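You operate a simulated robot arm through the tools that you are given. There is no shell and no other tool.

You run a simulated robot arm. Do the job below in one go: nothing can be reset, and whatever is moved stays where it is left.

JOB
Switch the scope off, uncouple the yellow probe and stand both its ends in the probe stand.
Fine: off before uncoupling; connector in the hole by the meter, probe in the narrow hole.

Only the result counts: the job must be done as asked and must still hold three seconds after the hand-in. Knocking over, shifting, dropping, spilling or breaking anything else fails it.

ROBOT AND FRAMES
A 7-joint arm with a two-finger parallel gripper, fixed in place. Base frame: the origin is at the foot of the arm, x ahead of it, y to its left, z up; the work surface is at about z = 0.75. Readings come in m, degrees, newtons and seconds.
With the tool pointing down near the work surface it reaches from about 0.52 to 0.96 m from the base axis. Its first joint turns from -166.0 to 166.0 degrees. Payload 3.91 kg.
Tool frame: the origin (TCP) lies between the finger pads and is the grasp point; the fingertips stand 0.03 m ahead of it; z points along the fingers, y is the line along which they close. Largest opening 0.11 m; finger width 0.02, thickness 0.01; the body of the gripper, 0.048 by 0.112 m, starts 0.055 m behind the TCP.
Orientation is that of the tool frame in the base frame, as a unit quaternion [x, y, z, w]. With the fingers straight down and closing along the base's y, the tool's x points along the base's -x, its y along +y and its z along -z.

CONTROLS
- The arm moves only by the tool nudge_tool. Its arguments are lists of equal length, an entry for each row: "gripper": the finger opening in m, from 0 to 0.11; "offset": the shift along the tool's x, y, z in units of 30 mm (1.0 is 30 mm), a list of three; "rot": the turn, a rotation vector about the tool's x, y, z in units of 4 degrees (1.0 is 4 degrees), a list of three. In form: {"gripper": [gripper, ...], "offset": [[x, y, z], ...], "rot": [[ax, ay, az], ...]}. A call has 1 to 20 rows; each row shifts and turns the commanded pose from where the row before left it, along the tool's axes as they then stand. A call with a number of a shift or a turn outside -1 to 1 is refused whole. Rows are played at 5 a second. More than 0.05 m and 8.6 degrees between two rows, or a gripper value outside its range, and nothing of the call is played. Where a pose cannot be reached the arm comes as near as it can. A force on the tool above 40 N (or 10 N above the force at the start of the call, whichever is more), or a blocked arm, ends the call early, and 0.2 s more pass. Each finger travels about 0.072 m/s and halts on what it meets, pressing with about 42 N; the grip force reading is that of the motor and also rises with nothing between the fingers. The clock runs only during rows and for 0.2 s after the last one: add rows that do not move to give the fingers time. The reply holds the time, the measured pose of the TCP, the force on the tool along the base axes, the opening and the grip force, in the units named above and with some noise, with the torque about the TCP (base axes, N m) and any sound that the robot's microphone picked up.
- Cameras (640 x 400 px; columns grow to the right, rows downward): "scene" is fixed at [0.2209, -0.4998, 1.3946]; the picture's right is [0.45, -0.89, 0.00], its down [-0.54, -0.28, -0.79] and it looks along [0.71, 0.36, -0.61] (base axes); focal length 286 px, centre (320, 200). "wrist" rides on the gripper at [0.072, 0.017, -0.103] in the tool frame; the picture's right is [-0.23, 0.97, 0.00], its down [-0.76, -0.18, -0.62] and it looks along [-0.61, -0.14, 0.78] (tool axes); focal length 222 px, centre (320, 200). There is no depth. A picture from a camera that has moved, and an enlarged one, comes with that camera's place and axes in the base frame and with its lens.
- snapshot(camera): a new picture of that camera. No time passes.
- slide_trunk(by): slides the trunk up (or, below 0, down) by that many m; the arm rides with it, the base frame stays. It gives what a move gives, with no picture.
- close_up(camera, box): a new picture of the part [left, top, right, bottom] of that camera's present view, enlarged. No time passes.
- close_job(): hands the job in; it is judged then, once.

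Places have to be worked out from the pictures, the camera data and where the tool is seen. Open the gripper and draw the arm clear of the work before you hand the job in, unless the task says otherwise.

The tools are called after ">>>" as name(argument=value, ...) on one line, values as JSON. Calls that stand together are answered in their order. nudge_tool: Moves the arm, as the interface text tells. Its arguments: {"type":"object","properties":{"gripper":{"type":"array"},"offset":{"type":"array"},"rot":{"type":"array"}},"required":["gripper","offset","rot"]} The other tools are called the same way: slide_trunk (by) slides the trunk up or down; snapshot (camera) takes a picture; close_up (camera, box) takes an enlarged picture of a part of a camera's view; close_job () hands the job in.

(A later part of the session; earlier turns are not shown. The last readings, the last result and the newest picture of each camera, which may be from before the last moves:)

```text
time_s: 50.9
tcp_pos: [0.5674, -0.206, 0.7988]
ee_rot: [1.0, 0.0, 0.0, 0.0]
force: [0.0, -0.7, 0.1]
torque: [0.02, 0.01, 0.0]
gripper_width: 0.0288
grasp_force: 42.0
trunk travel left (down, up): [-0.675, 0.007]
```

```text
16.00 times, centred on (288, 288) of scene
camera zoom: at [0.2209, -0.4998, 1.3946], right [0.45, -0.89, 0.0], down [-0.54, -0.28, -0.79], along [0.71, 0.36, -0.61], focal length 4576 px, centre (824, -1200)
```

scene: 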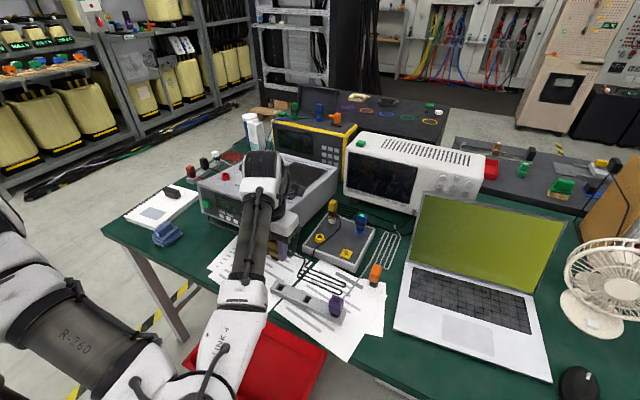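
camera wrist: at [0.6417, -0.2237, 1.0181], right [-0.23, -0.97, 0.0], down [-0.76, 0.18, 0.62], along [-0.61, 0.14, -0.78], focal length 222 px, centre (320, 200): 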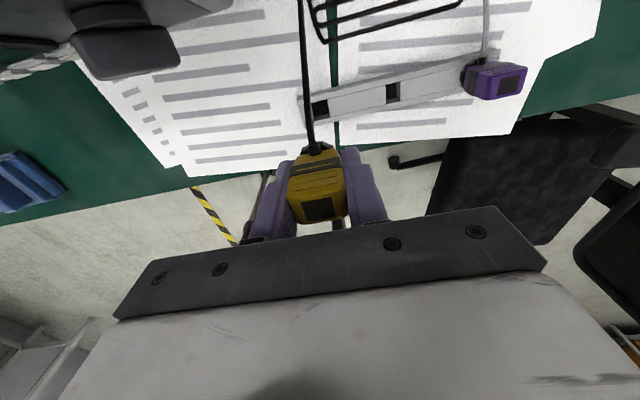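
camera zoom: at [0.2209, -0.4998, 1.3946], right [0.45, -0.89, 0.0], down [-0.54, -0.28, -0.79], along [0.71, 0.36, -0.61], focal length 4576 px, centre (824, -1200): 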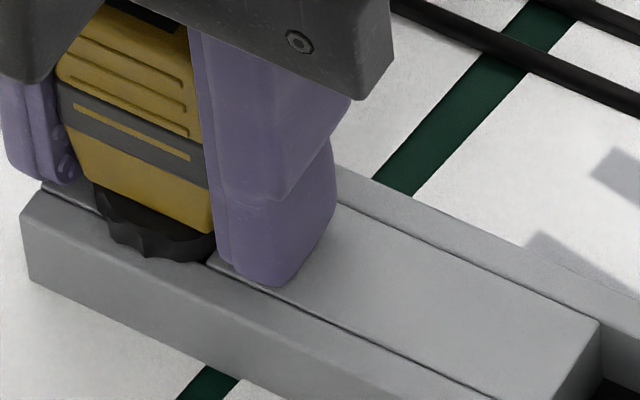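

Still no contact, and the collar looks almost down on the stand. Another 2–3 mm.

>>> nudge_tool(gripper=[0.02, 0.02, 0.02, 0.02], offset=[[0, 0, 0.035], [0, 0, 0.035], [0, 0, 0.035], [0, 0, 0]], rot=[[0, 0, 0], [0, 0, 0], [0, 0, 0], [0, 0, 0]])

>>> close_up(camera="scene", box=[276, 275, 301, 300])

```text
time_s: 51.9
tcp_pos: [0.5668, -0.2061, 0.7992]
ee_rot: [1.0, 0.0, 0.002, 0.001]
force: [1.9, 0.5, 24.3]
torque: [0.08, 0.03, 0.0]
gripper_width: 0.029
grasp_force: 41.7
trunk travel left (down, up): [-0.675, 0.007]
```

```text
16.00 times, centred on (288, 288) of scene
camera zoom: at [0.2209, -0.4998, 1.3946], right [0.45, -0.89, 0.0], down [-0.54, -0.28, -0.79], along [0.71, 0.36, -0.61], focal length 4576 px, centre (824, -1200)
```

zoom: 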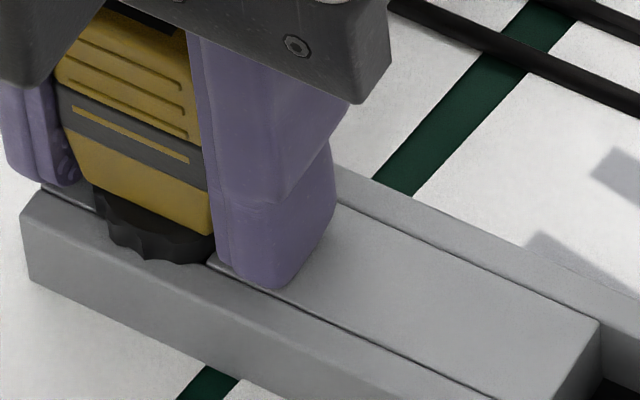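

A firm, symmetric contact of 24 N: it's seated. I'll back off about 2.5 mm of command to unload it, then open slowly.

>>> nudge_tool(gripper=[0.02, 0.02], offset=[[0, 0, -0.07], [0, 0, 0]], rot=[[0, 0, 0], [0, 0, 0]])

>>> nudge_tool(gripper=[0.03, 0.033, 0.038, 0.045, 0.052, 0.052], offset=[[0, 0, 0], [0, 0, 0], [0, 0, 0], [0, 0, 0], [0, 0, 0], [0, 0, 0]], rot=[[0, 0, 0], [0, 0, 0], [0, 0, 0], [0, 0, 0], [0, 0, 0], [0, 0, 0]])

>>> close_up(camera="scene", box=[266, 260, 306, 300])

>>> snapshot(camera="wrist")

```text
time_s: 52.5
tcp_pos: [0.5672, -0.2071, 0.7992]
ee_rot: [1.0, 0.0, -0.001, 0.0]
force: [4.0, 1.8, 11.4]
torque: [0.04, -0.14, 0.0]
gripper_width: 0.0289
grasp_force: 42.2
trunk travel left (down, up): [-0.675, 0.007]
```

```text
time_s: 53.9
tcp_pos: [0.5673, -0.2078, 0.7982]
ee_rot: [1.0, 0.0, 0.0, 0.0]
force: [-0.4, -0.2, 0.0]
torque: [0.04, 0.01, -0.03]
gripper_width: 0.052
grasp_force: 0.0
trunk travel left (down, up): [-0.675, 0.007]
```

```text
10.00 times, centred on (286, 280) of scene
camera zoom: at [0.2209, -0.4998, 1.3946], right [0.45, -0.89, 0.0], down [-0.54, -0.28, -0.79], along [0.71, 0.36, -0.61], focal length 2860 px, centre (660, -600)
```

zoom: 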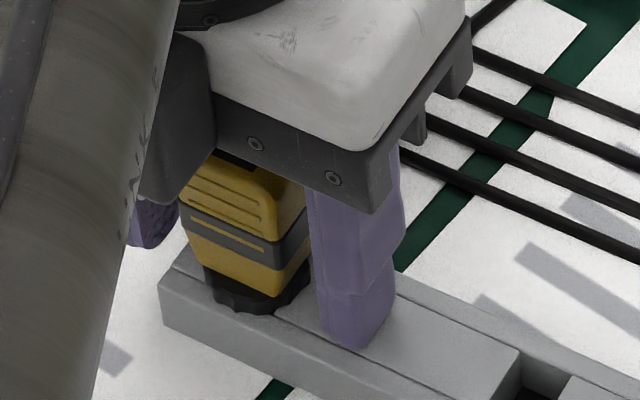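

```text
taken
camera wrist: at [0.6387, -0.2237, 0.9027], right [-0.23, -0.97, 0.0], down [-0.76, 0.18, 0.62], along [-0.61, 0.14, -0.78], focal length 222 px, centre (320, 200)
```

wrist: 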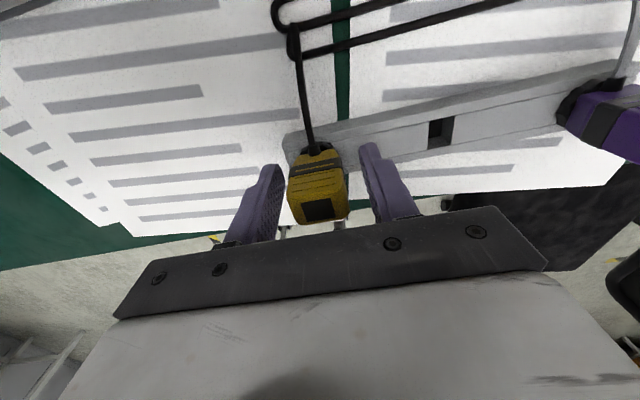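

The connector stands in the hole by the meter on its own. I'll raise the hand straight up by 12 cm and check.

>>> nudge_tool(gripper=[0.055, 0.06, 0.06, 0.06, 0.06, 0.06, 0.06], offset=[[0, 0, -0.3], [0, 0, -0.5], [0, 0, -0.7], [0, 0, -0.8], [0, 0, -0.9], [0, 0, -0.9], [0, 0, 0]], rot=[[0, 0, 0], [0, 0, 0], [0, 0, 0], [0, 0, 0], [0, 0, 0], [0, 0, 0], [0, 0, 0]])

>>> snapshot(camera="scene")

>>> close_up(camera="scene", box=[260, 250, 360, 330])

>>> snapshot(camera="wrist")

```text
time_s: 55.5
tcp_pos: [0.5656, -0.2039, 0.9206]
ee_rot: [1.0, 0.0, -0.001, 0.0]
force: [-0.2, -0.4, -0.2]
torque: [0.03, 0.03, -0.01]
gripper_width: 0.0598
grasp_force: 0.1
trunk travel left (down, up): [-0.675, 0.007]
```

```text
taken
```

scene: 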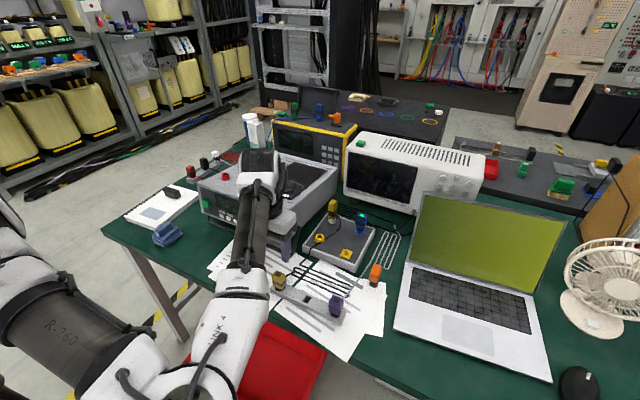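

```text
5.00 times, centred on (310, 290) of scene
camera zoom: at [0.2209, -0.4998, 1.3946], right [0.45, -0.89, 0.0], down [-0.54, -0.28, -0.79], along [0.71, 0.36, -0.61], focal length 1430 px, centre (370, -250)
```

zoom: 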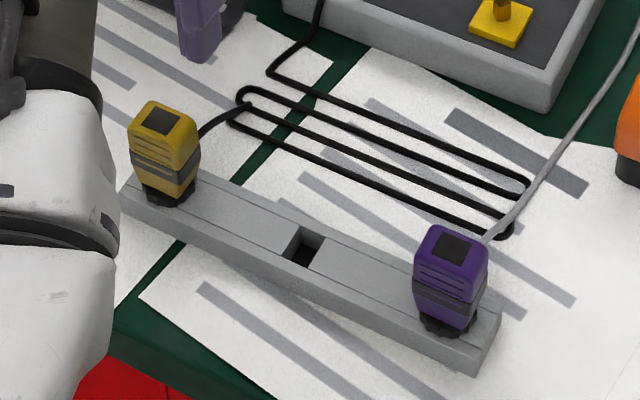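

```text
taken
camera wrist: at [0.6374, -0.2203, 1.0253], right [-0.23, -0.97, 0.0], down [-0.76, 0.18, 0.62], along [-0.61, 0.14, -0.78], focal length 222 px, centre (320, 200)
```

wrist: 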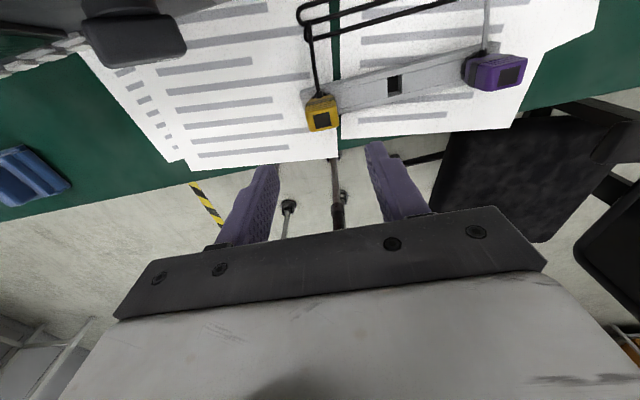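

Connector stands upright like the purple one. Next I'll raise the hand, turn back 90° (fingers then close along x, leaving the probe's side-exit cable free), and travel over to the probe.

>>> nudge_tool(gripper=[0.06, 0.06, 0.06, 0.06, 0.06, 0.06, 0.06, 0.06, 0.06, 0.06, 0.06, 0.06, 0.06, 0.06, 0.06, 0.06, 0.06, 0.06, 0.06, 0.06], offset=[[0, 0, -0.9], [0, 0, -0.9], [0, 0, -0.9], [0, 0, 0], [0, 0, 0], [0, 0, 0], [0, 0, 0], [0, 0, 0], [0, 0, 0], [0, 0, 0], [0, 0, 0], [0, 0, 0], [0, 0, 0], [0, 0, 0], [0, 0, 0], [0, 0, 0], [0, 0, 0], [0, 0, 0], [0, 0, 0], [0, 0, 0]], rot=[[0, 0, 0], [0, 0, 0], [0, 0, 0], [0, 0, 1], [0, 0, 1], [0, 0, 1], [0, 0, 1], [0, 0, 1], [0, 0, 1], [0, 0, 1], [0, 0, 1], [0, 0, 1], [0, 0, 1], [0, 0, 1], [0, 0, 1], [0, 0, 1], [0, 0, 1], [0, 0, 1], [0, 0, 1], [0, 0, 0]])

>>> nudge_tool(gripper=[0.06, 0.06, 0.06, 0.06, 0.06, 0.06, 0.06, 0.06, 0.06, 0.06, 0.06, 0.06, 0.06, 0.06, 0.06, 0.06, 0.06], offset=[[0, 0, 0], [0, 0, 0], [0, 0, 0], [0, 0, 0], [0, 0, 0], [0, 0, 0], [0, 0, 0], [0.063, -0.977, 0], [0.063, -0.977, 0], [0.063, -0.977, 0], [0.063, -0.977, 0], [0.063, -0.977, 0], [0.063, -0.977, 0], [0.063, -0.977, 0], [0.063, -0.977, 0], [0.063, -0.977, 0], [0, 0, 0]], rot=[[0, 0, 1], [0, 0, 1], [0, 0, 1], [0, 0, 1], [0, 0, 1], [0, 0, 1], [0, 0, 0.5], [0, 0, 0], [0, 0, 0], [0, 0, 0], [0, 0, 0], [0, 0, 0], [0, 0, 0], [0, 0, 0], [0, 0, 0], [0, 0, 0], [0, 0, 0]])

>>> snapshot(camera="wrist")

>>> snapshot(camera="scene")

```text
time_s: 59.7
tcp_pos: [0.567, -0.2058, 1.0041]
ee_rot: [0.847, -0.531, 0.0, 0.001]
force: [0.8, 0.0, -0.4]
torque: [0.01, 0.0, 0.02]
gripper_width: 0.0597
grasp_force: 0.1
trunk travel left (down, up): [-0.675, 0.007]
```

```text
time_s: 63.3
tcp_pos: [0.8304, -0.2257, 1.0009]
ee_rot: [-0.707, 0.707, -0.001, 0.001]
force: [1.1, -0.1, -0.9]
torque: [0.0, 0.02, 0.02]
gripper_width: 0.06
grasp_force: 0.0
trunk travel left (down, up): [-0.675, 0.007]
```

```text
taken
camera wrist: at [0.8125, -0.2973, 1.1057], right [-0.97, 0.23, 0.0], down [0.18, 0.76, 0.62], along [0.14, 0.61, -0.78], focal length 222 px, centre (320, 200)
```

wrist: 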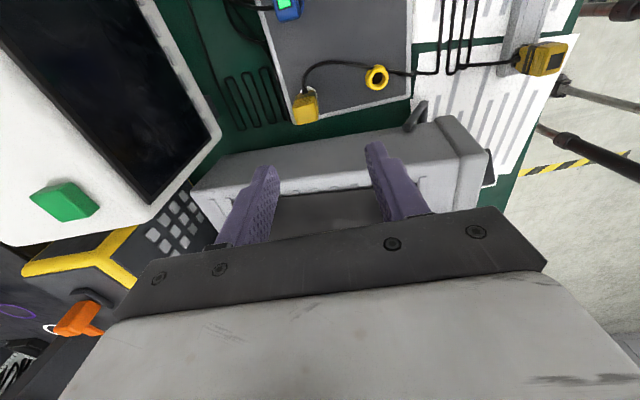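

```text
taken
```

scene: 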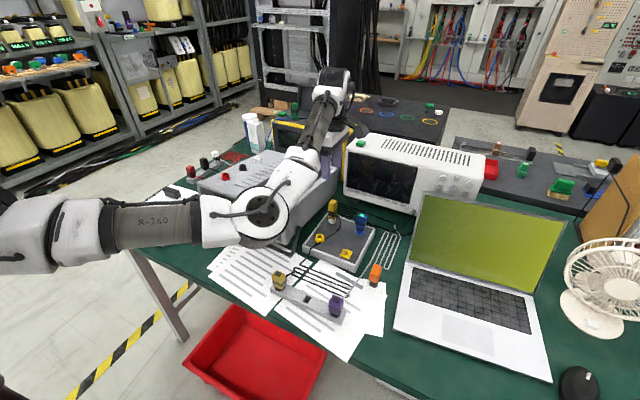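

I'll zoom in on the probe from both cameras to get its centre, cross-section and cable exit.

>>> close_up(camera="wrist", box=[270, 60, 340, 130])

>>> close_up(camera="scene", box=[315, 190, 355, 230])

>>> close_up(camera="scene", box=[270, 265, 350, 325])

```text
5.71 times, centred on (305, 95) of wrist
camera zoom: at [0.8125, -0.2973, 1.1057], right [-0.97, 0.23, 0.0], down [0.18, 0.76, 0.62], along [0.14, 0.61, -0.78], focal length 1269 px, centre (406, 800)
```

zoom: 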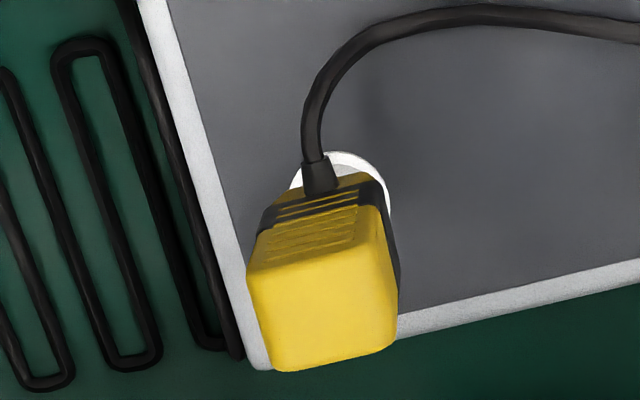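

```text
10.00 times, centred on (335, 210) of scene
camera zoom: at [0.2209, -0.4998, 1.3946], right [0.45, -0.89, 0.0], down [-0.54, -0.28, -0.79], along [0.71, 0.36, -0.61], focal length 2860 px, centre (170, 100)
```

zoom: 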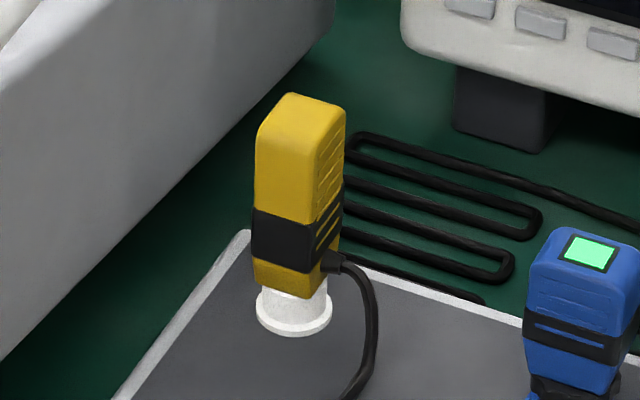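

```text
6.67 times, centred on (310, 295) of scene
camera zoom: at [0.2209, -0.4998, 1.3946], right [0.45, -0.89, 0.0], down [-0.54, -0.28, -0.79], along [0.71, 0.36, -0.61], focal length 1907 px, centre (387, -433)
```

zoom: 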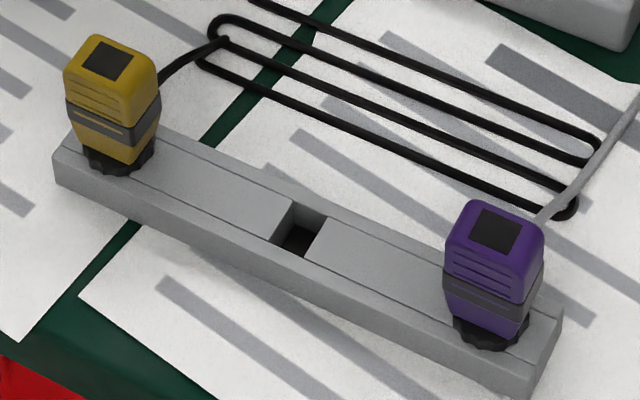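

Probe centre ≈ (0.8455, -0.226), body about 26 mm (x) by 19 mm (y), top z ≈ 0.86, with the cable leaving at the lower −y face. I'll move over it and descend to z ≈ 0.91 to check centring.

>>> nudge_tool(gripper=[0.06, 0.06, 0.06, 0.06, 0.06], offset=[[0, -0.5, 0], [0, 0, 1.0], [0, 0, 1.0], [0, 0, 1.0], [0, 0, 0]], rot=[[0, 0, 0], [0, 0, 0], [0, 0, 0], [0, 0, 0], [0, 0, 0]])

>>> close_up(camera="wrist", box=[240, 100, 400, 230])

>>> close_up(camera="scene", box=[290, 150, 370, 230])

```text
time_s: 64.5
tcp_pos: [0.8473, -0.2231, 0.9119]
ee_rot: [-0.707, 0.707, 0.001, 0.0]
force: [0.0, 0.0, -0.5]
torque: [-0.02, 0.02, -0.02]
gripper_width: 0.0599
grasp_force: 0.1
trunk travel left (down, up): [-0.675, 0.007]
```

```text
3.08 times, centred on (320, 165) of wrist
camera zoom: at [0.8286, -0.2957, 1.0157], right [-0.97, 0.23, 0.0], down [0.18, 0.76, 0.62], along [0.14, 0.61, -0.78], focal length 684 px, centre (320, 308)
```

zoom: 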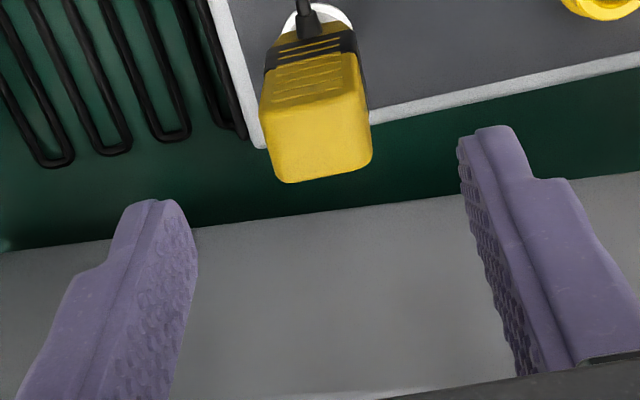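

```text
5.00 times, centred on (330, 190) of scene
camera zoom: at [0.2209, -0.4998, 1.3946], right [0.45, -0.89, 0.0], down [-0.54, -0.28, -0.79], along [0.71, 0.36, -0.61], focal length 1430 px, centre (270, 250)
```

zoom: 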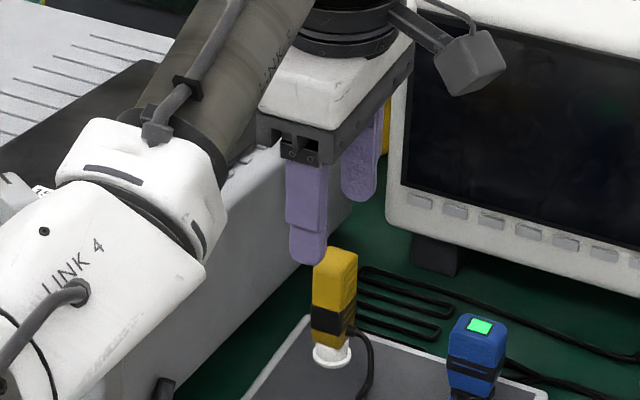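

The probe is centred within about 3 mm of the tool axis. I'll correct, descend to z ≈ 0.835 and check before closing.

>>> nudge_tool(gripper=[0.06, 0.06, 0.06, 0.06, 0.06], offset=[[0.117, 0.067, 0], [0, 0, 0.85], [0, 0, 0.85], [0, 0, 0.85], [0, 0, 0]], rot=[[0, 0, 0], [0, 0, 0], [0, 0, 0], [0, 0, 0], [0, 0, 0]])

>>> close_up(camera="wrist", box=[240, 100, 400, 230])

>>> close_up(camera="scene", box=[300, 170, 380, 240])

```text
time_s: 65.7
tcp_pos: [0.8464, -0.2267, 0.8364]
ee_rot: [-0.707, 0.707, 0.0, 0.0]
force: [-0.6, -0.9, -0.4]
torque: [0.01, 0.02, -0.02]
gripper_width: 0.06
grasp_force: 0.1
trunk travel left (down, up): [-0.675, 0.007]
```

```text
3.08 times, centred on (320, 165) of wrist
camera zoom: at [0.8287, -0.2979, 0.9393], right [-0.97, 0.23, 0.0], down [0.18, 0.76, 0.62], along [0.14, 0.61, -0.78], focal length 684 px, centre (320, 308)
```

zoom: 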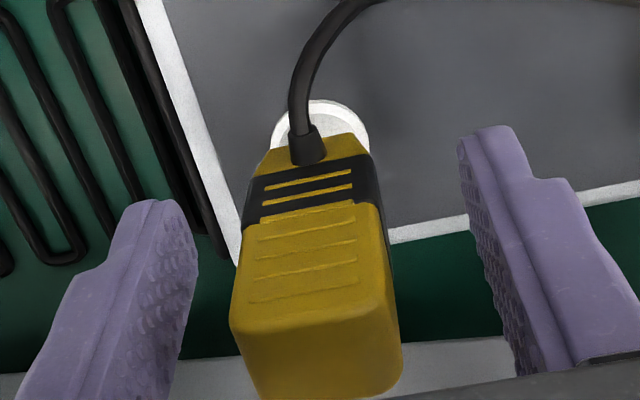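

```text
5.71 times, centred on (340, 205) of scene
camera zoom: at [0.2209, -0.4998, 1.3946], right [0.45, -0.89, 0.0], down [-0.54, -0.28, -0.79], along [0.71, 0.36, -0.61], focal length 1634 px, centre (206, 171)
```

zoom: 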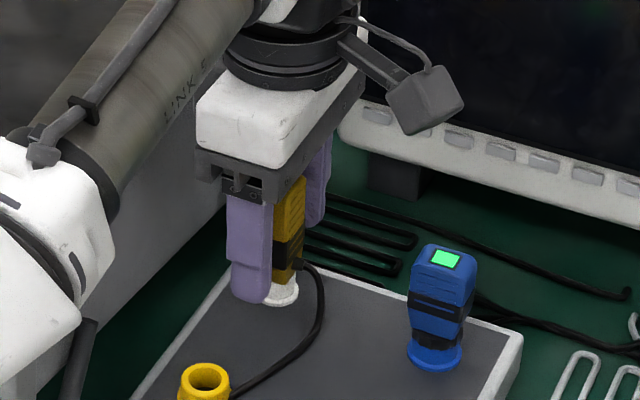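

Probe is between the pads and the cable boot is clear. Closing.

>>> nudge_tool(gripper=[0.05, 0.04, 0.03, 0.018, 0.018, 0.018], offset=[[0, 0, 0], [0, 0, 0], [0, 0, 0], [0, 0, 0], [0, 0, 0], [0, 0, 0]], rot=[[0, 0, 0], [0, 0, 0], [0, 0, 0], [0, 0, 0], [0, 0, 0], [0, 0, 0]])

>>> close_up(camera="wrist", box=[240, 100, 400, 230])

```text
time_s: 67.1
tcp_pos: [0.8474, -0.2253, 0.8364]
ee_rot: [0.707, -0.707, 0.0, 0.0]
force: [0.0, -0.5, -0.3]
torque: [0.0, 0.01, 0.0]
gripper_width: 0.0249
grasp_force: 41.9
trunk travel left (down, up): [-0.675, 0.007]
```

```text
3.08 times, centred on (320, 165) of wrist
camera zoom: at [0.8288, -0.2978, 0.9394], right [-0.97, 0.23, 0.0], down [0.18, 0.76, 0.62], along [0.14, 0.61, -0.78], focal length 684 px, centre (320, 308)
```

zoom: 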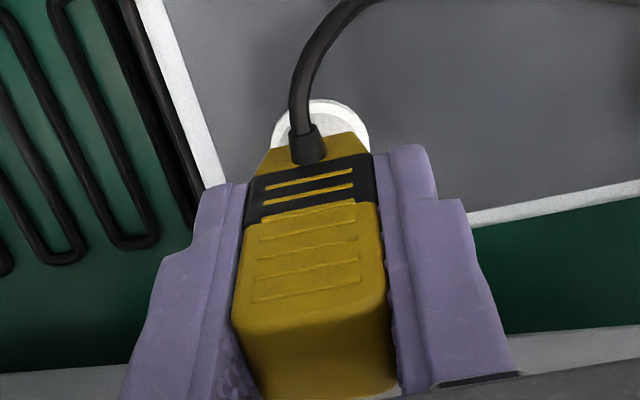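

Gripped at 25 mm. I'll start lifting in small steps to see whether it pulls straight out.

>>> nudge_tool(gripper=[0.018, 0.018, 0.018, 0.018], offset=[[0, 0, -0.1], [0, 0, -0.1], [0, 0, -0.1], [0, 0, 0]], rot=[[0, 0, 0], [0, 0, 0], [0, 0, 0], [0, 0, 0]])

>>> close_up(camera="scene", box=[310, 190, 360, 240])

```text
time_s: 68.1
tcp_pos: [0.8462, -0.2253, 0.8446]
ee_rot: [0.708, -0.706, 0.001, -0.001]
force: [14.6, -0.4, -2.7]
torque: [-0.01, -0.69, -0.02]
gripper_width: 0.025
grasp_force: 41.6
trunk travel left (down, up): [-0.675, 0.007]
```

```text
8.00 times, centred on (335, 215) of scene
camera zoom: at [0.2209, -0.4998, 1.3946], right [0.45, -0.89, 0.0], down [-0.54, -0.28, -0.79], along [0.71, 0.36, -0.61], focal length 2288 px, centre (200, 80)
```

zoom: 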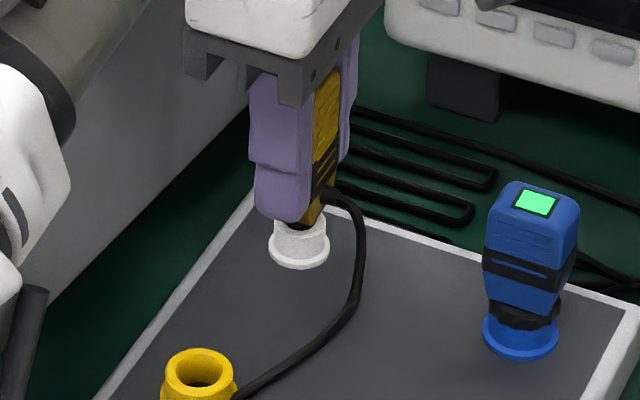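

It is coming out, but the socket pushes 14.6 N in +x, so I'll shift 2 mm toward +x to relieve it before lifting on.

>>> nudge_tool(gripper=[0.018, 0.018], offset=[[0, -0.067, 0], [0, 0, 0]], rot=[[0, 0, 0], [0, 0, 0]])

```text
time_s: 68.7
tcp_pos: [0.8453, -0.2268, 0.8444]
ee_rot: [0.707, -0.707, 0.0, 0.001]
force: [3.0, 3.7, -0.1]
torque: [0.13, -0.16, 0.02]
gripper_width: 0.0249
grasp_force: 42.8
trunk travel left (down, up): [-0.675, 0.007]
```

Force is down to about 4 N. I'll continue lifting 6 mm and re-check.

>>> nudge_tool(gripper=[0.018, 0.018, 0.018], offset=[[0, 0, -0.1], [0, 0, -0.1], [0, 0, 0]], rot=[[0, 0, 0], [0, 0, 0], [0, 0, 0]])

>>> close_up(camera="scene", box=[310, 190, 360, 240])

```text
time_s: 69.5
tcp_pos: [0.847, -0.2268, 0.8512]
ee_rot: [0.707, -0.707, 0.001, 0.001]
force: [0.7, -0.9, -0.6]
torque: [-0.02, -0.02, 0.0]
gripper_width: 0.0249
grasp_force: 42.4
trunk travel left (down, up): [-0.675, 0.007]
```

```text
8.00 times, centred on (335, 215) of scene
camera zoom: at [0.2209, -0.4998, 1.3946], right [0.45, -0.89, 0.0], down [-0.54, -0.28, -0.79], along [0.71, 0.36, -0.61], focal length 2288 px, centre (200, 80)
```

zoom: 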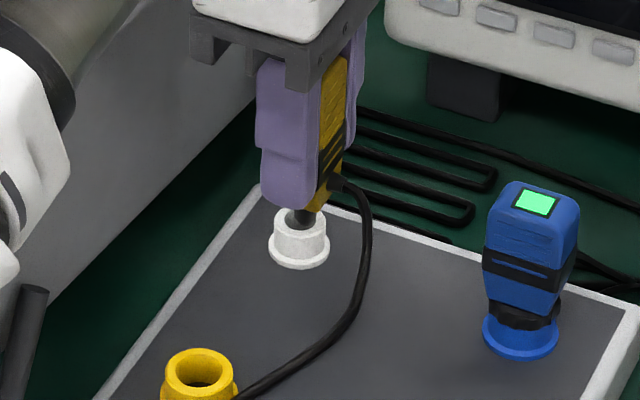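

Moving freely now. I'll lift it clear to z ≈ 0.94.

>>> nudge_tool(gripper=[0.018, 0.018, 0.018, 0.018, 0.018, 0.018], offset=[[0, 0, -0.3], [0, 0, -0.5], [0, 0, -0.7], [0, 0, -0.7], [0, 0, -0.7], [0, 0, 0]], rot=[[0, 0, 0], [0, 0, 0], [0, 0, 0], [0, 0, 0], [0, 0, 0], [0, 0, 0]])

>>> close_up(camera="scene", box=[280, 140, 380, 240])

>>> snapshot(camera="wrist")

```text
time_s: 70.9
tcp_pos: [0.8491, -0.2273, 0.9392]
ee_rot: [0.707, -0.707, 0.0, 0.001]
force: [0.6, 0.7, -0.2]
torque: [0.01, 0.01, 0.01]
gripper_width: 0.025
grasp_force: 42.2
trunk travel left (down, up): [-0.675, 0.007]
```

```text
4.00 times, centred on (330, 190) of scene
camera zoom: at [0.2209, -0.4998, 1.3946], right [0.45, -0.89, 0.0], down [-0.54, -0.28, -0.79], along [0.71, 0.36, -0.61], focal length 1144 px, centre (280, 240)
```

zoom: 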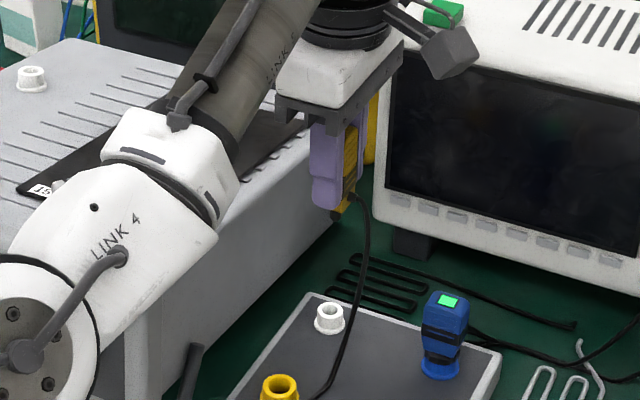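

```text
taken
camera wrist: at [0.83, -0.2993, 1.0427], right [-0.97, 0.23, 0.0], down [0.18, 0.76, 0.62], along [0.14, 0.61, -0.78], focal length 222 px, centre (320, 200)
```

wrist: 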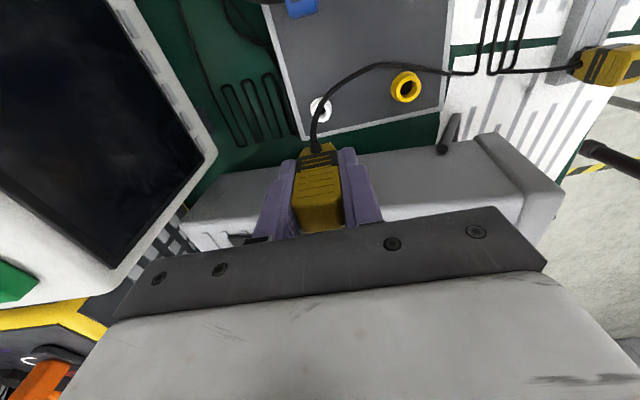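

The probe is out with its cable following. I'll carry it at height to above the narrow hole.

>>> nudge_tool(gripper=[0.018, 0.018, 0.018, 0.018, 0.018, 0.018, 0.018, 0.018, 0.018, 0.018, 0.018], offset=[[0.183, 0.93, -0.167], [0.183, 0.93, -0.167], [0.183, 0.93, -0.167], [0.183, 0.93, -0.167], [0.183, 0.93, -0.167], [0.183, 0.93, -0.167], [0.183, 0.93, -0.167], [0.183, 0.93, -0.167], [0.183, 0.93, -0.167], [0.183, 0.93, -0.167], [0, 0, 0]], rot=[[0, 0, 0], [0, 0, 0], [0, 0, 0], [0, 0, 0], [0, 0, 0], [0, 0, 0], [0, 0, 0], [0, 0, 0], [0, 0, 0], [0, 0, 0], [0, 0, 0]])

>>> snapshot(camera="scene")

>>> snapshot(camera="wrist")

>>> close_up(camera="scene", box=[260, 190, 380, 330])

```text
time_s: 73.3
tcp_pos: [0.5663, -0.2823, 0.9886]
ee_rot: [0.707, -0.707, 0.0, 0.001]
force: [0.6, 0.3, 0.6]
torque: [0.03, -0.04, 0.06]
gripper_width: 0.0251
grasp_force: 41.8
trunk travel left (down, up): [-0.675, 0.007]
```

```text
taken
```

scene: 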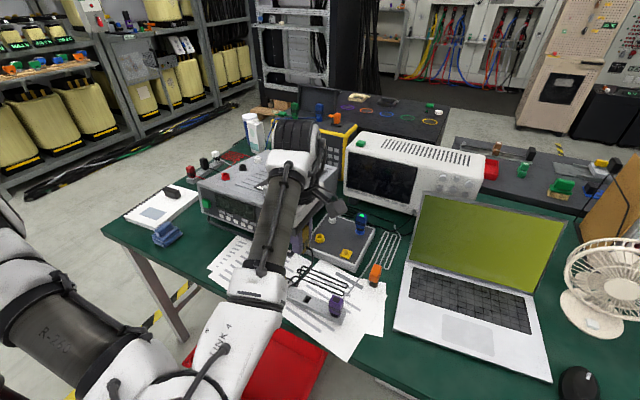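

```text
taken
camera wrist: at [0.549, -0.3546, 1.0915], right [-0.97, 0.23, 0.0], down [0.18, 0.76, 0.62], along [0.14, 0.61, -0.78], focal length 222 px, centre (320, 200)
```

wrist: 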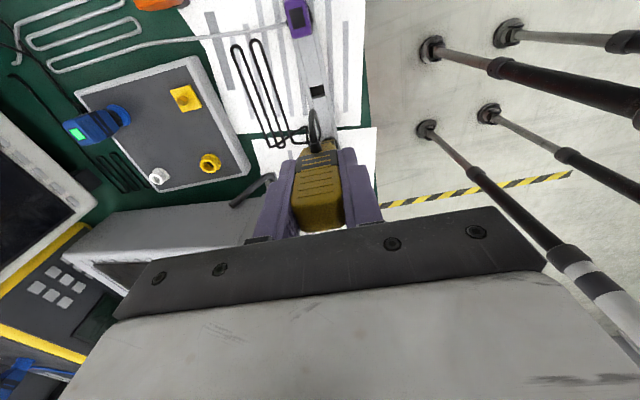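

```text
2.86 times, centred on (320, 260) of scene
camera zoom: at [0.2209, -0.4998, 1.3946], right [0.45, -0.89, 0.0], down [-0.54, -0.28, -0.79], along [0.71, 0.36, -0.61], focal length 817 px, centre (320, 29)
```

zoom: 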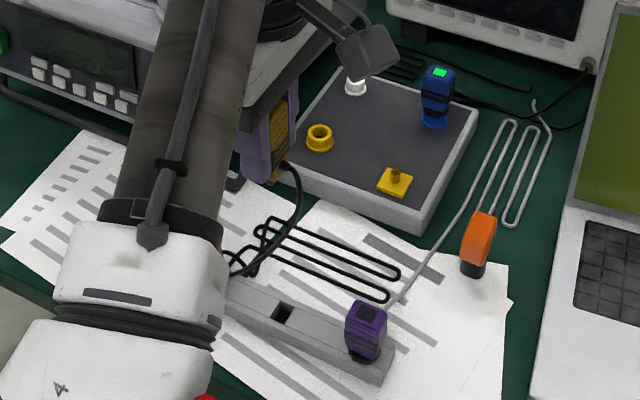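

I'll turn the probe a quarter turn counter-clockwise, so its cable will leave toward +x and its coil.

>>> nudge_tool(gripper=[0.018, 0.018, 0.018, 0.018, 0.018, 0.018, 0.018, 0.018, 0.018, 0.018, 0.018, 0.018], offset=[[0, 0, 0], [0, 0, 0], [0, 0, 0], [0, 0, 0], [0, 0, 0], [0, 0, 0], [0, 0, 0], [0, 0, 0], [0, 0, 0], [0, 0, 0], [0, 0, 0], [0, 0, 0]], rot=[[0, 0, -1], [0, 0, -1], [0, 0, -1], [0, 0, -1], [0, 0, -1], [0, 0, -1], [0, 0, -1], [0, 0, -1], [0, 0, -1], [0, 0, -1], [0, 0, -1], [0, 0, 0]])

>>> nudge_tool(gripper=[0.018, 0.018, 0.018, 0.018, 0.018, 0.018, 0.018, 0.018, 0.018, 0.018, 0.018, 0.018, 0.018], offset=[[0, 0, 0], [0, 0, 0], [0, 0, 0], [0, 0, 0], [0, 0, 0], [0, 0, 0], [0, 0, 0], [0, 0, 0], [0, 0, 0], [0, 0, 0], [0, 0, 0], [0, 0, 0], [0, 0, 0]], rot=[[0, 0, -1], [0, 0, -1], [0, 0, -1], [0, 0, -1], [0, 0, -1], [0, 0, -1], [0, 0, -1], [0, 0, -1], [0, 0, -1], [0, 0, -1], [0, 0, -1], [0, 0, -0.5], [0, 0, 0]])

>>> snapshot(camera="wrist")

>>> close_up(camera="scene", box=[260, 190, 380, 330])

```text
time_s: 75.9
tcp_pos: [0.5677, -0.2828, 0.9886]
ee_rot: [0.92, -0.391, 0.0, 0.0]
force: [-0.3, 0.3, 0.0]
torque: [0.0, 0.0, 0.0]
gripper_width: 0.0247
grasp_force: 42.0
trunk travel left (down, up): [-0.675, 0.007]
```

```text
time_s: 78.7
tcp_pos: [0.5659, -0.281, 0.9886]
ee_rot: [1.0, 0.0, 0.0, 0.001]
force: [-1.1, 0.7, -0.5]
torque: [-0.01, 0.01, 0.03]
gripper_width: 0.0245
grasp_force: 41.7
trunk travel left (down, up): [-0.675, 0.007]
```

```text
taken
camera wrist: at [0.6382, -0.2978, 1.0922], right [-0.23, -0.97, 0.0], down [-0.76, 0.18, 0.62], along [-0.61, 0.14, -0.78], focal length 222 px, centre (320, 200)
```

wrist: 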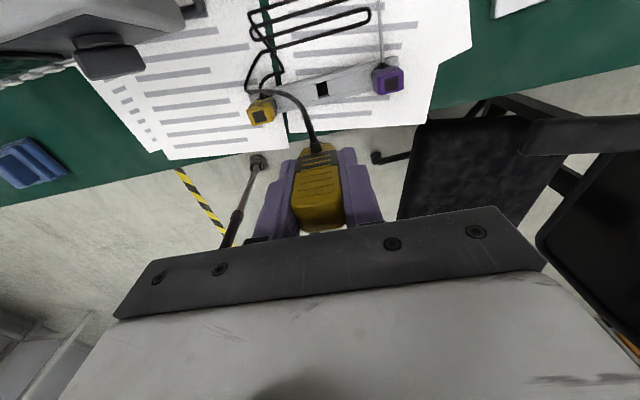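

```text
2.86 times, centred on (320, 260) of scene
camera zoom: at [0.2209, -0.4998, 1.3946], right [0.45, -0.89, 0.0], down [-0.54, -0.28, -0.79], along [0.71, 0.36, -0.61], focal length 817 px, centre (320, 29)
```

zoom: 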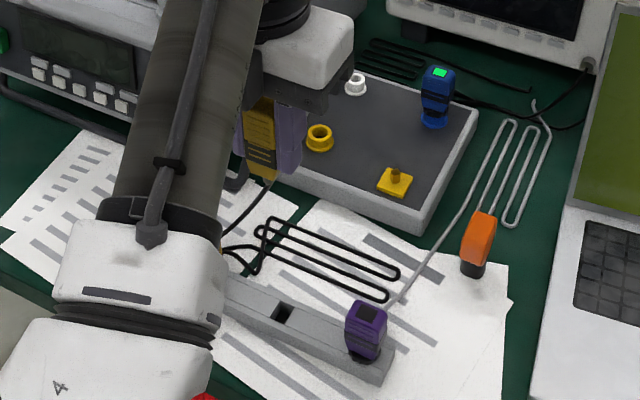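

Now I'll measure the narrow hole again in this view and look at the probe tip.

>>> close_up(camera="wrist", box=[240, 60, 360, 160])

>>> close_up(camera="wrist", box=[300, 70, 345, 115])

>>> close_up(camera="scene", box=[335, 235, 375, 260])

>>> close_up(camera="scene", box=[336, 220, 376, 260])

```text
4.00 times, centred on (300, 110) of wrist
camera zoom: at [0.6382, -0.2978, 1.0922], right [-0.23, -0.97, 0.0], down [-0.76, 0.18, 0.62], along [-0.61, 0.14, -0.78], focal length 888 px, centre (400, 560)
```

zoom: 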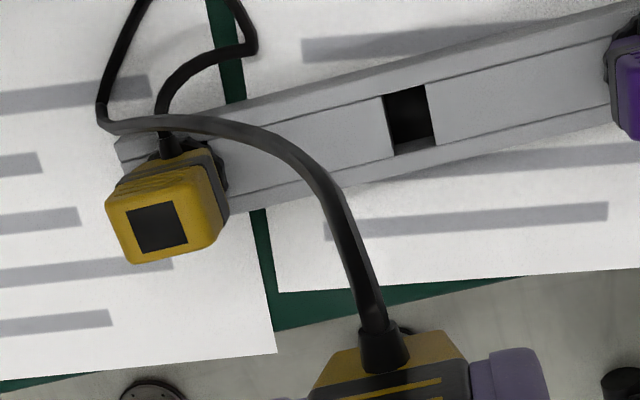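

```text
8.89 times, centred on (322, 92) of wrist
camera zoom: at [0.6382, -0.2978, 1.0922], right [-0.23, -0.97, 0.0], down [-0.76, 0.18, 0.62], along [-0.61, 0.14, -0.78], focal length 1974 px, centre (298, 1156)
```

zoom: 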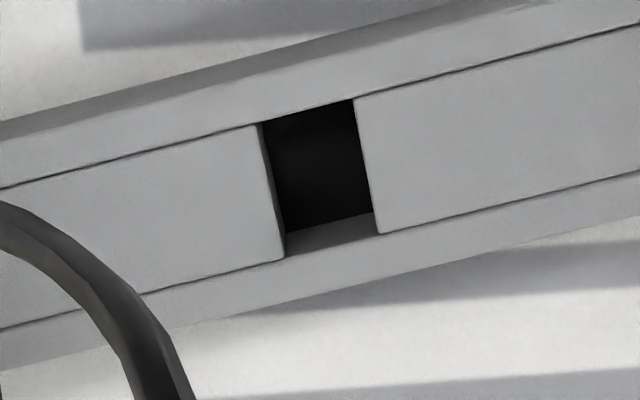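

```text
16.00 times, centred on (355, 248) of scene
camera zoom: at [0.2209, -0.4998, 1.3946], right [0.45, -0.89, 0.0], down [-0.54, -0.28, -0.79], along [0.71, 0.36, -0.61], focal length 4576 px, centre (-240, -560)
```

zoom: 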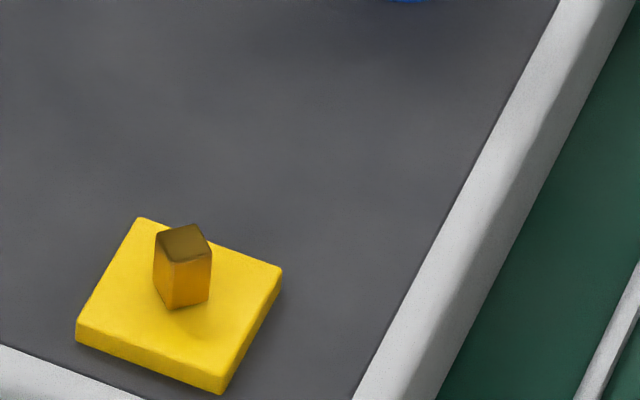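

```text
10.00 times, centred on (356, 240) of scene
camera zoom: at [0.2209, -0.4998, 1.3946], right [0.45, -0.89, 0.0], down [-0.54, -0.28, -0.79], along [0.71, 0.36, -0.61], focal length 2860 px, centre (-40, -200)
```

zoom: 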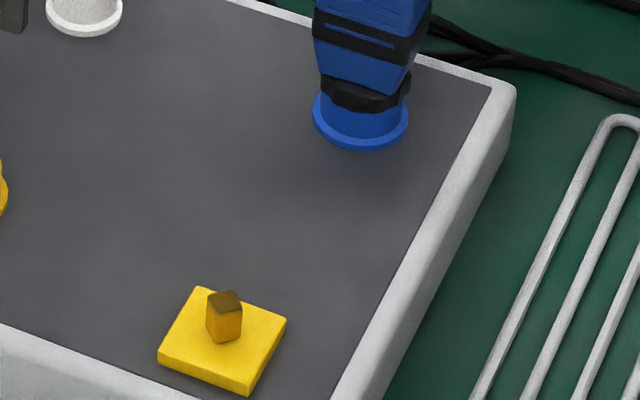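

Narrow hole centre ≈ (0.569, -0.2846). I'll shift over it and lower to z ≈ 0.86 to check the tip against the hole.

>>> nudge_tool(gripper=[0.018, 0.018, 0.018, 0.018, 0.018, 0.018, 0.018, 0.018], offset=[[0.1, 0.12, 0], [0, 0, 0.85], [0, 0, 0.85], [0, 0, 0.85], [0, 0, 0.85], [0, 0, 0.6], [0, 0, 0], [0, 0, 0]], rot=[[0, 0, 0], [0, 0, 0], [0, 0, 0], [0, 0, 0], [0, 0, 0], [0, 0, 0], [0, 0, 0], [0, 0, 0]])

>>> snapshot(camera="scene")

>>> close_up(camera="scene", box=[270, 240, 340, 310])

>>> close_up(camera="wrist", box=[240, 60, 380, 180])

```text
time_s: 80.5
tcp_pos: [0.5683, -0.2871, 0.8689]
ee_rot: [1.0, 0.0, 0.0, 0.0]
force: [0.4, 0.1, 0.1]
torque: [-0.03, 0.01, -0.01]
gripper_width: 0.0249
grasp_force: 41.8
trunk travel left (down, up): [-0.675, 0.007]
```

```text
taken
```

scene: 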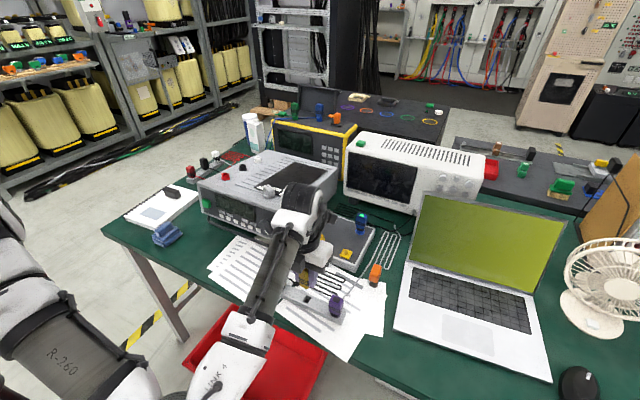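

```text
5.71 times, centred on (305, 275) of scene
camera zoom: at [0.2209, -0.4998, 1.3946], right [0.45, -0.89, 0.0], down [-0.54, -0.28, -0.79], along [0.71, 0.36, -0.61], focal length 1634 px, centre (406, -229)
```

zoom: 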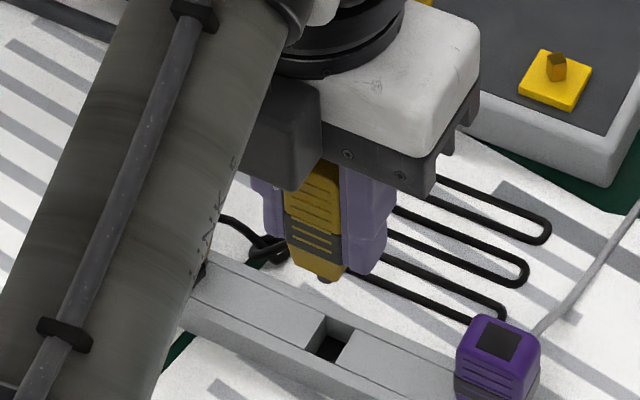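

```text
3.33 times, centred on (310, 120) of wrist
camera zoom: at [0.6391, -0.3034, 0.9723], right [-0.23, -0.97, 0.0], down [-0.76, 0.18, 0.62], along [-0.61, 0.14, -0.78], focal length 740 px, centre (353, 467)
```

zoom: 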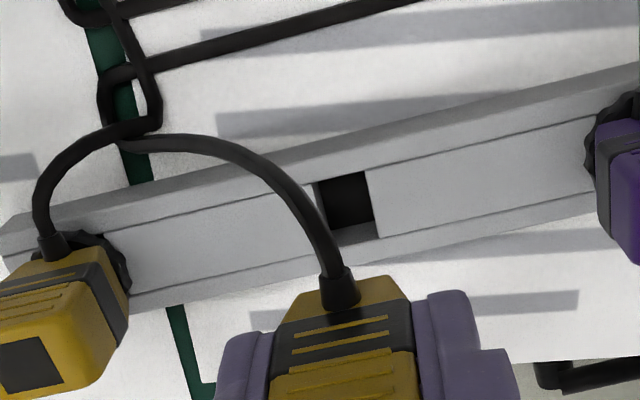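

The tip is visible under the probe. Zooming in on tip and hole together.

>>> close_up(camera="scene", box=[310, 275, 340, 305])

>>> close_up(camera="scene", box=[316, 278, 336, 298])

```text
13.33 times, centred on (325, 290) of scene
camera zoom: at [0.2209, -0.4998, 1.3946], right [0.45, -0.89, 0.0], down [-0.54, -0.28, -0.79], along [0.71, 0.36, -0.61], focal length 3813 px, centre (253, -1000)
```

zoom: 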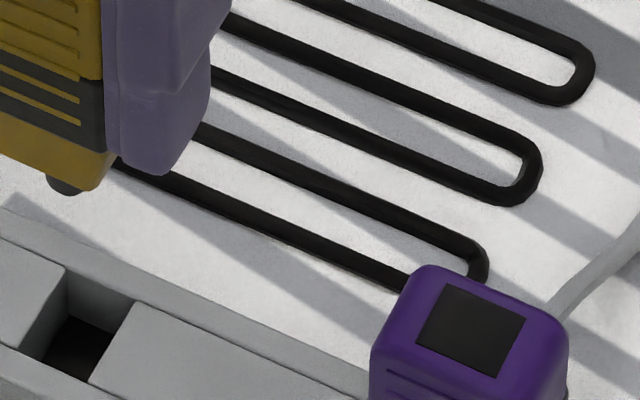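

```text
16.00 times, centred on (326, 288) of scene
camera zoom: at [0.2209, -0.4998, 1.3946], right [0.45, -0.89, 0.0], down [-0.54, -0.28, -0.79], along [0.71, 0.36, -0.61], focal length 4576 px, centre (224, -1208)
```

zoom: 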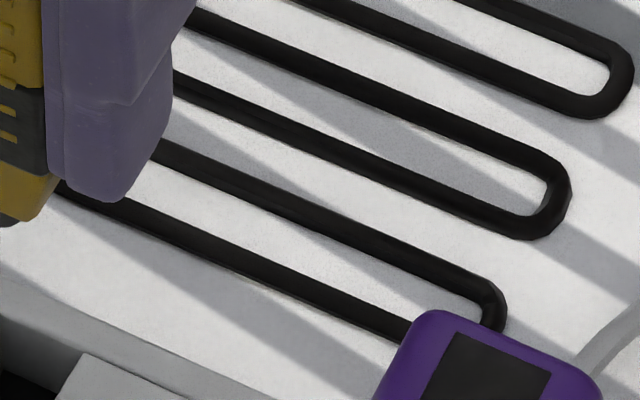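

The tip looks close to the hole line; the TCP reads about 2 mm too far in −y. I'll correct that and lower 3 cm, keeping the tip about 1 cm or more above the stand, to compare again.

>>> nudge_tool(gripper=[0.018, 0.018, 0.018, 0.018, 0.018], offset=[[0, -0.067, 0.3], [0, 0, 0.35], [0, 0, 0.35], [0, 0, 0], [0, 0, 0]], rot=[[0, 0, 0], [0, 0, 0], [0, 0, 0], [0, 0, 0], [0, 0, 0]])

>>> close_up(camera="scene", box=[305, 278, 335, 308])

>>> close_up(camera="wrist", box=[280, 90, 360, 170])

```text
time_s: 81.7
tcp_pos: [0.5671, -0.2837, 0.8391]
ee_rot: [1.0, 0.0, -0.001, 0.0]
force: [0.6, 0.9, -0.2]
torque: [0.05, -0.05, 0.02]
gripper_width: 0.0249
grasp_force: 41.4
trunk travel left (down, up): [-0.675, 0.007]
```

```text
13.33 times, centred on (320, 293) of scene
camera zoom: at [0.2209, -0.4998, 1.3946], right [0.45, -0.89, 0.0], down [-0.54, -0.28, -0.79], along [0.71, 0.36, -0.61], focal length 3813 px, centre (320, -1040)
```

zoom: 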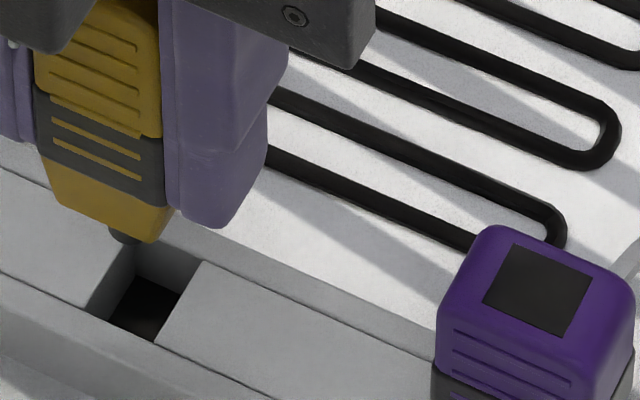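

```text
5.00 times, centred on (320, 130) of wrist
camera zoom: at [0.6398, -0.3009, 0.943], right [-0.23, -0.97, 0.0], down [-0.76, 0.18, 0.62], along [-0.61, 0.14, -0.78], focal length 1111 px, centre (320, 550)
```

zoom: 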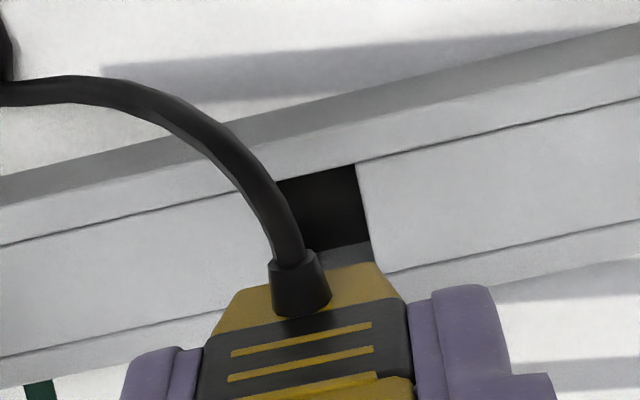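

By scene parallax the tip is about 3 mm short in x and 1.5 mm off in y. I'll correct both and lower to just above the hole.

>>> nudge_tool(gripper=[0.018, 0.018, 0.018, 0.018], offset=[[0.09, 0.045, 0.15], [0, 0, 0.25], [0, 0, 0], [0, 0, 0]], rot=[[0, 0, 0], [0, 0, 0], [0, 0, 0], [0, 0, 0]])

>>> close_up(camera="scene", box=[305, 278, 335, 308])

```text
time_s: 82.7
tcp_pos: [0.5729, -0.2857, 0.8276]
ee_rot: [1.0, -0.001, 0.001, 0.0]
force: [0.1, -0.2, -0.6]
torque: [0.01, 0.0, 0.01]
gripper_width: 0.0251
grasp_force: 42.4
trunk travel left (down, up): [-0.675, 0.007]
```

```text
13.33 times, centred on (320, 293) of scene
camera zoom: at [0.2209, -0.4998, 1.3946], right [0.45, -0.89, 0.0], down [-0.54, -0.28, -0.79], along [0.71, 0.36, -0.61], focal length 3813 px, centre (320, -1040)
```

zoom: 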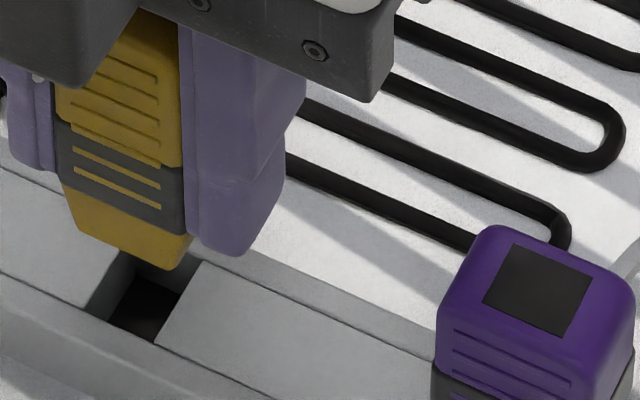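

Aligned as far as I can see; the tip is now against the dark hole. I'll lower in 2.5 mm steps, watching the force.

>>> nudge_tool(gripper=[0.018, 0.018, 0.018, 0.018, 0.018], offset=[[0, 0, 0.08], [0, 0, 0.08], [0, 0, 0.08], [0, 0, 0.08], [0, 0, 0]], rot=[[0, 0, 0], [0, 0, 0], [0, 0, 0], [0, 0, 0], [0, 0, 0]])

>>> close_up(camera="scene", box=[305, 278, 335, 308])

>>> close_up(camera="wrist", box=[280, 90, 360, 170])

```text
time_s: 83.9
tcp_pos: [0.5733, -0.2853, 0.8148]
ee_rot: [1.0, 0.0, 0.0, 0.0]
force: [-0.9, -0.2, 0.0]
torque: [0.0, -0.02, 0.0]
gripper_width: 0.0249
grasp_force: 42.5
trunk travel left (down, up): [-0.675, 0.007]
```

```text
13.33 times, centred on (320, 293) of scene
camera zoom: at [0.2209, -0.4998, 1.3946], right [0.45, -0.89, 0.0], down [-0.54, -0.28, -0.79], along [0.71, 0.36, -0.61], focal length 3813 px, centre (320, -1040)
```

zoom: 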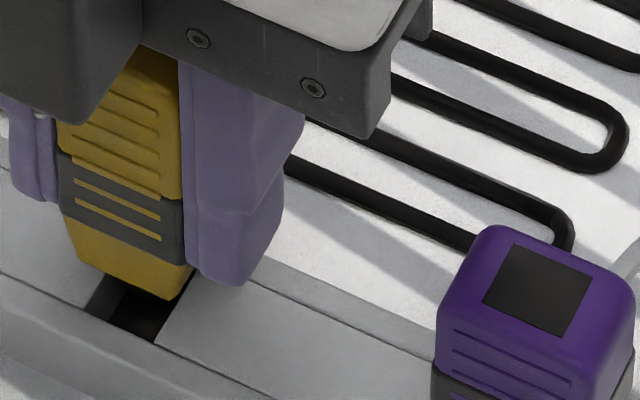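

```text
5.00 times, centred on (320, 130) of wrist
camera zoom: at [0.6445, -0.3016, 0.9195], right [-0.23, -0.97, 0.0], down [-0.76, 0.18, 0.62], along [-0.61, 0.14, -0.78], focal length 1111 px, centre (320, 550)
```

zoom: 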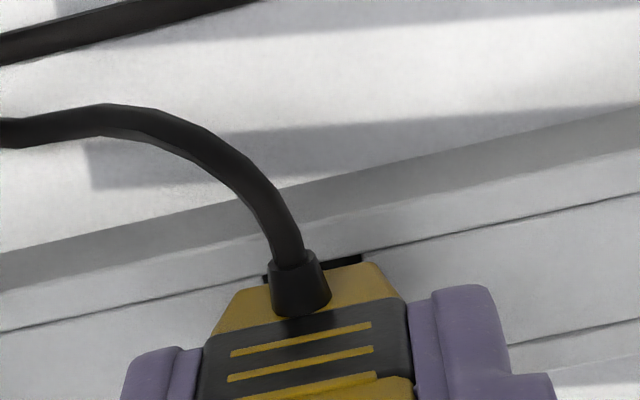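

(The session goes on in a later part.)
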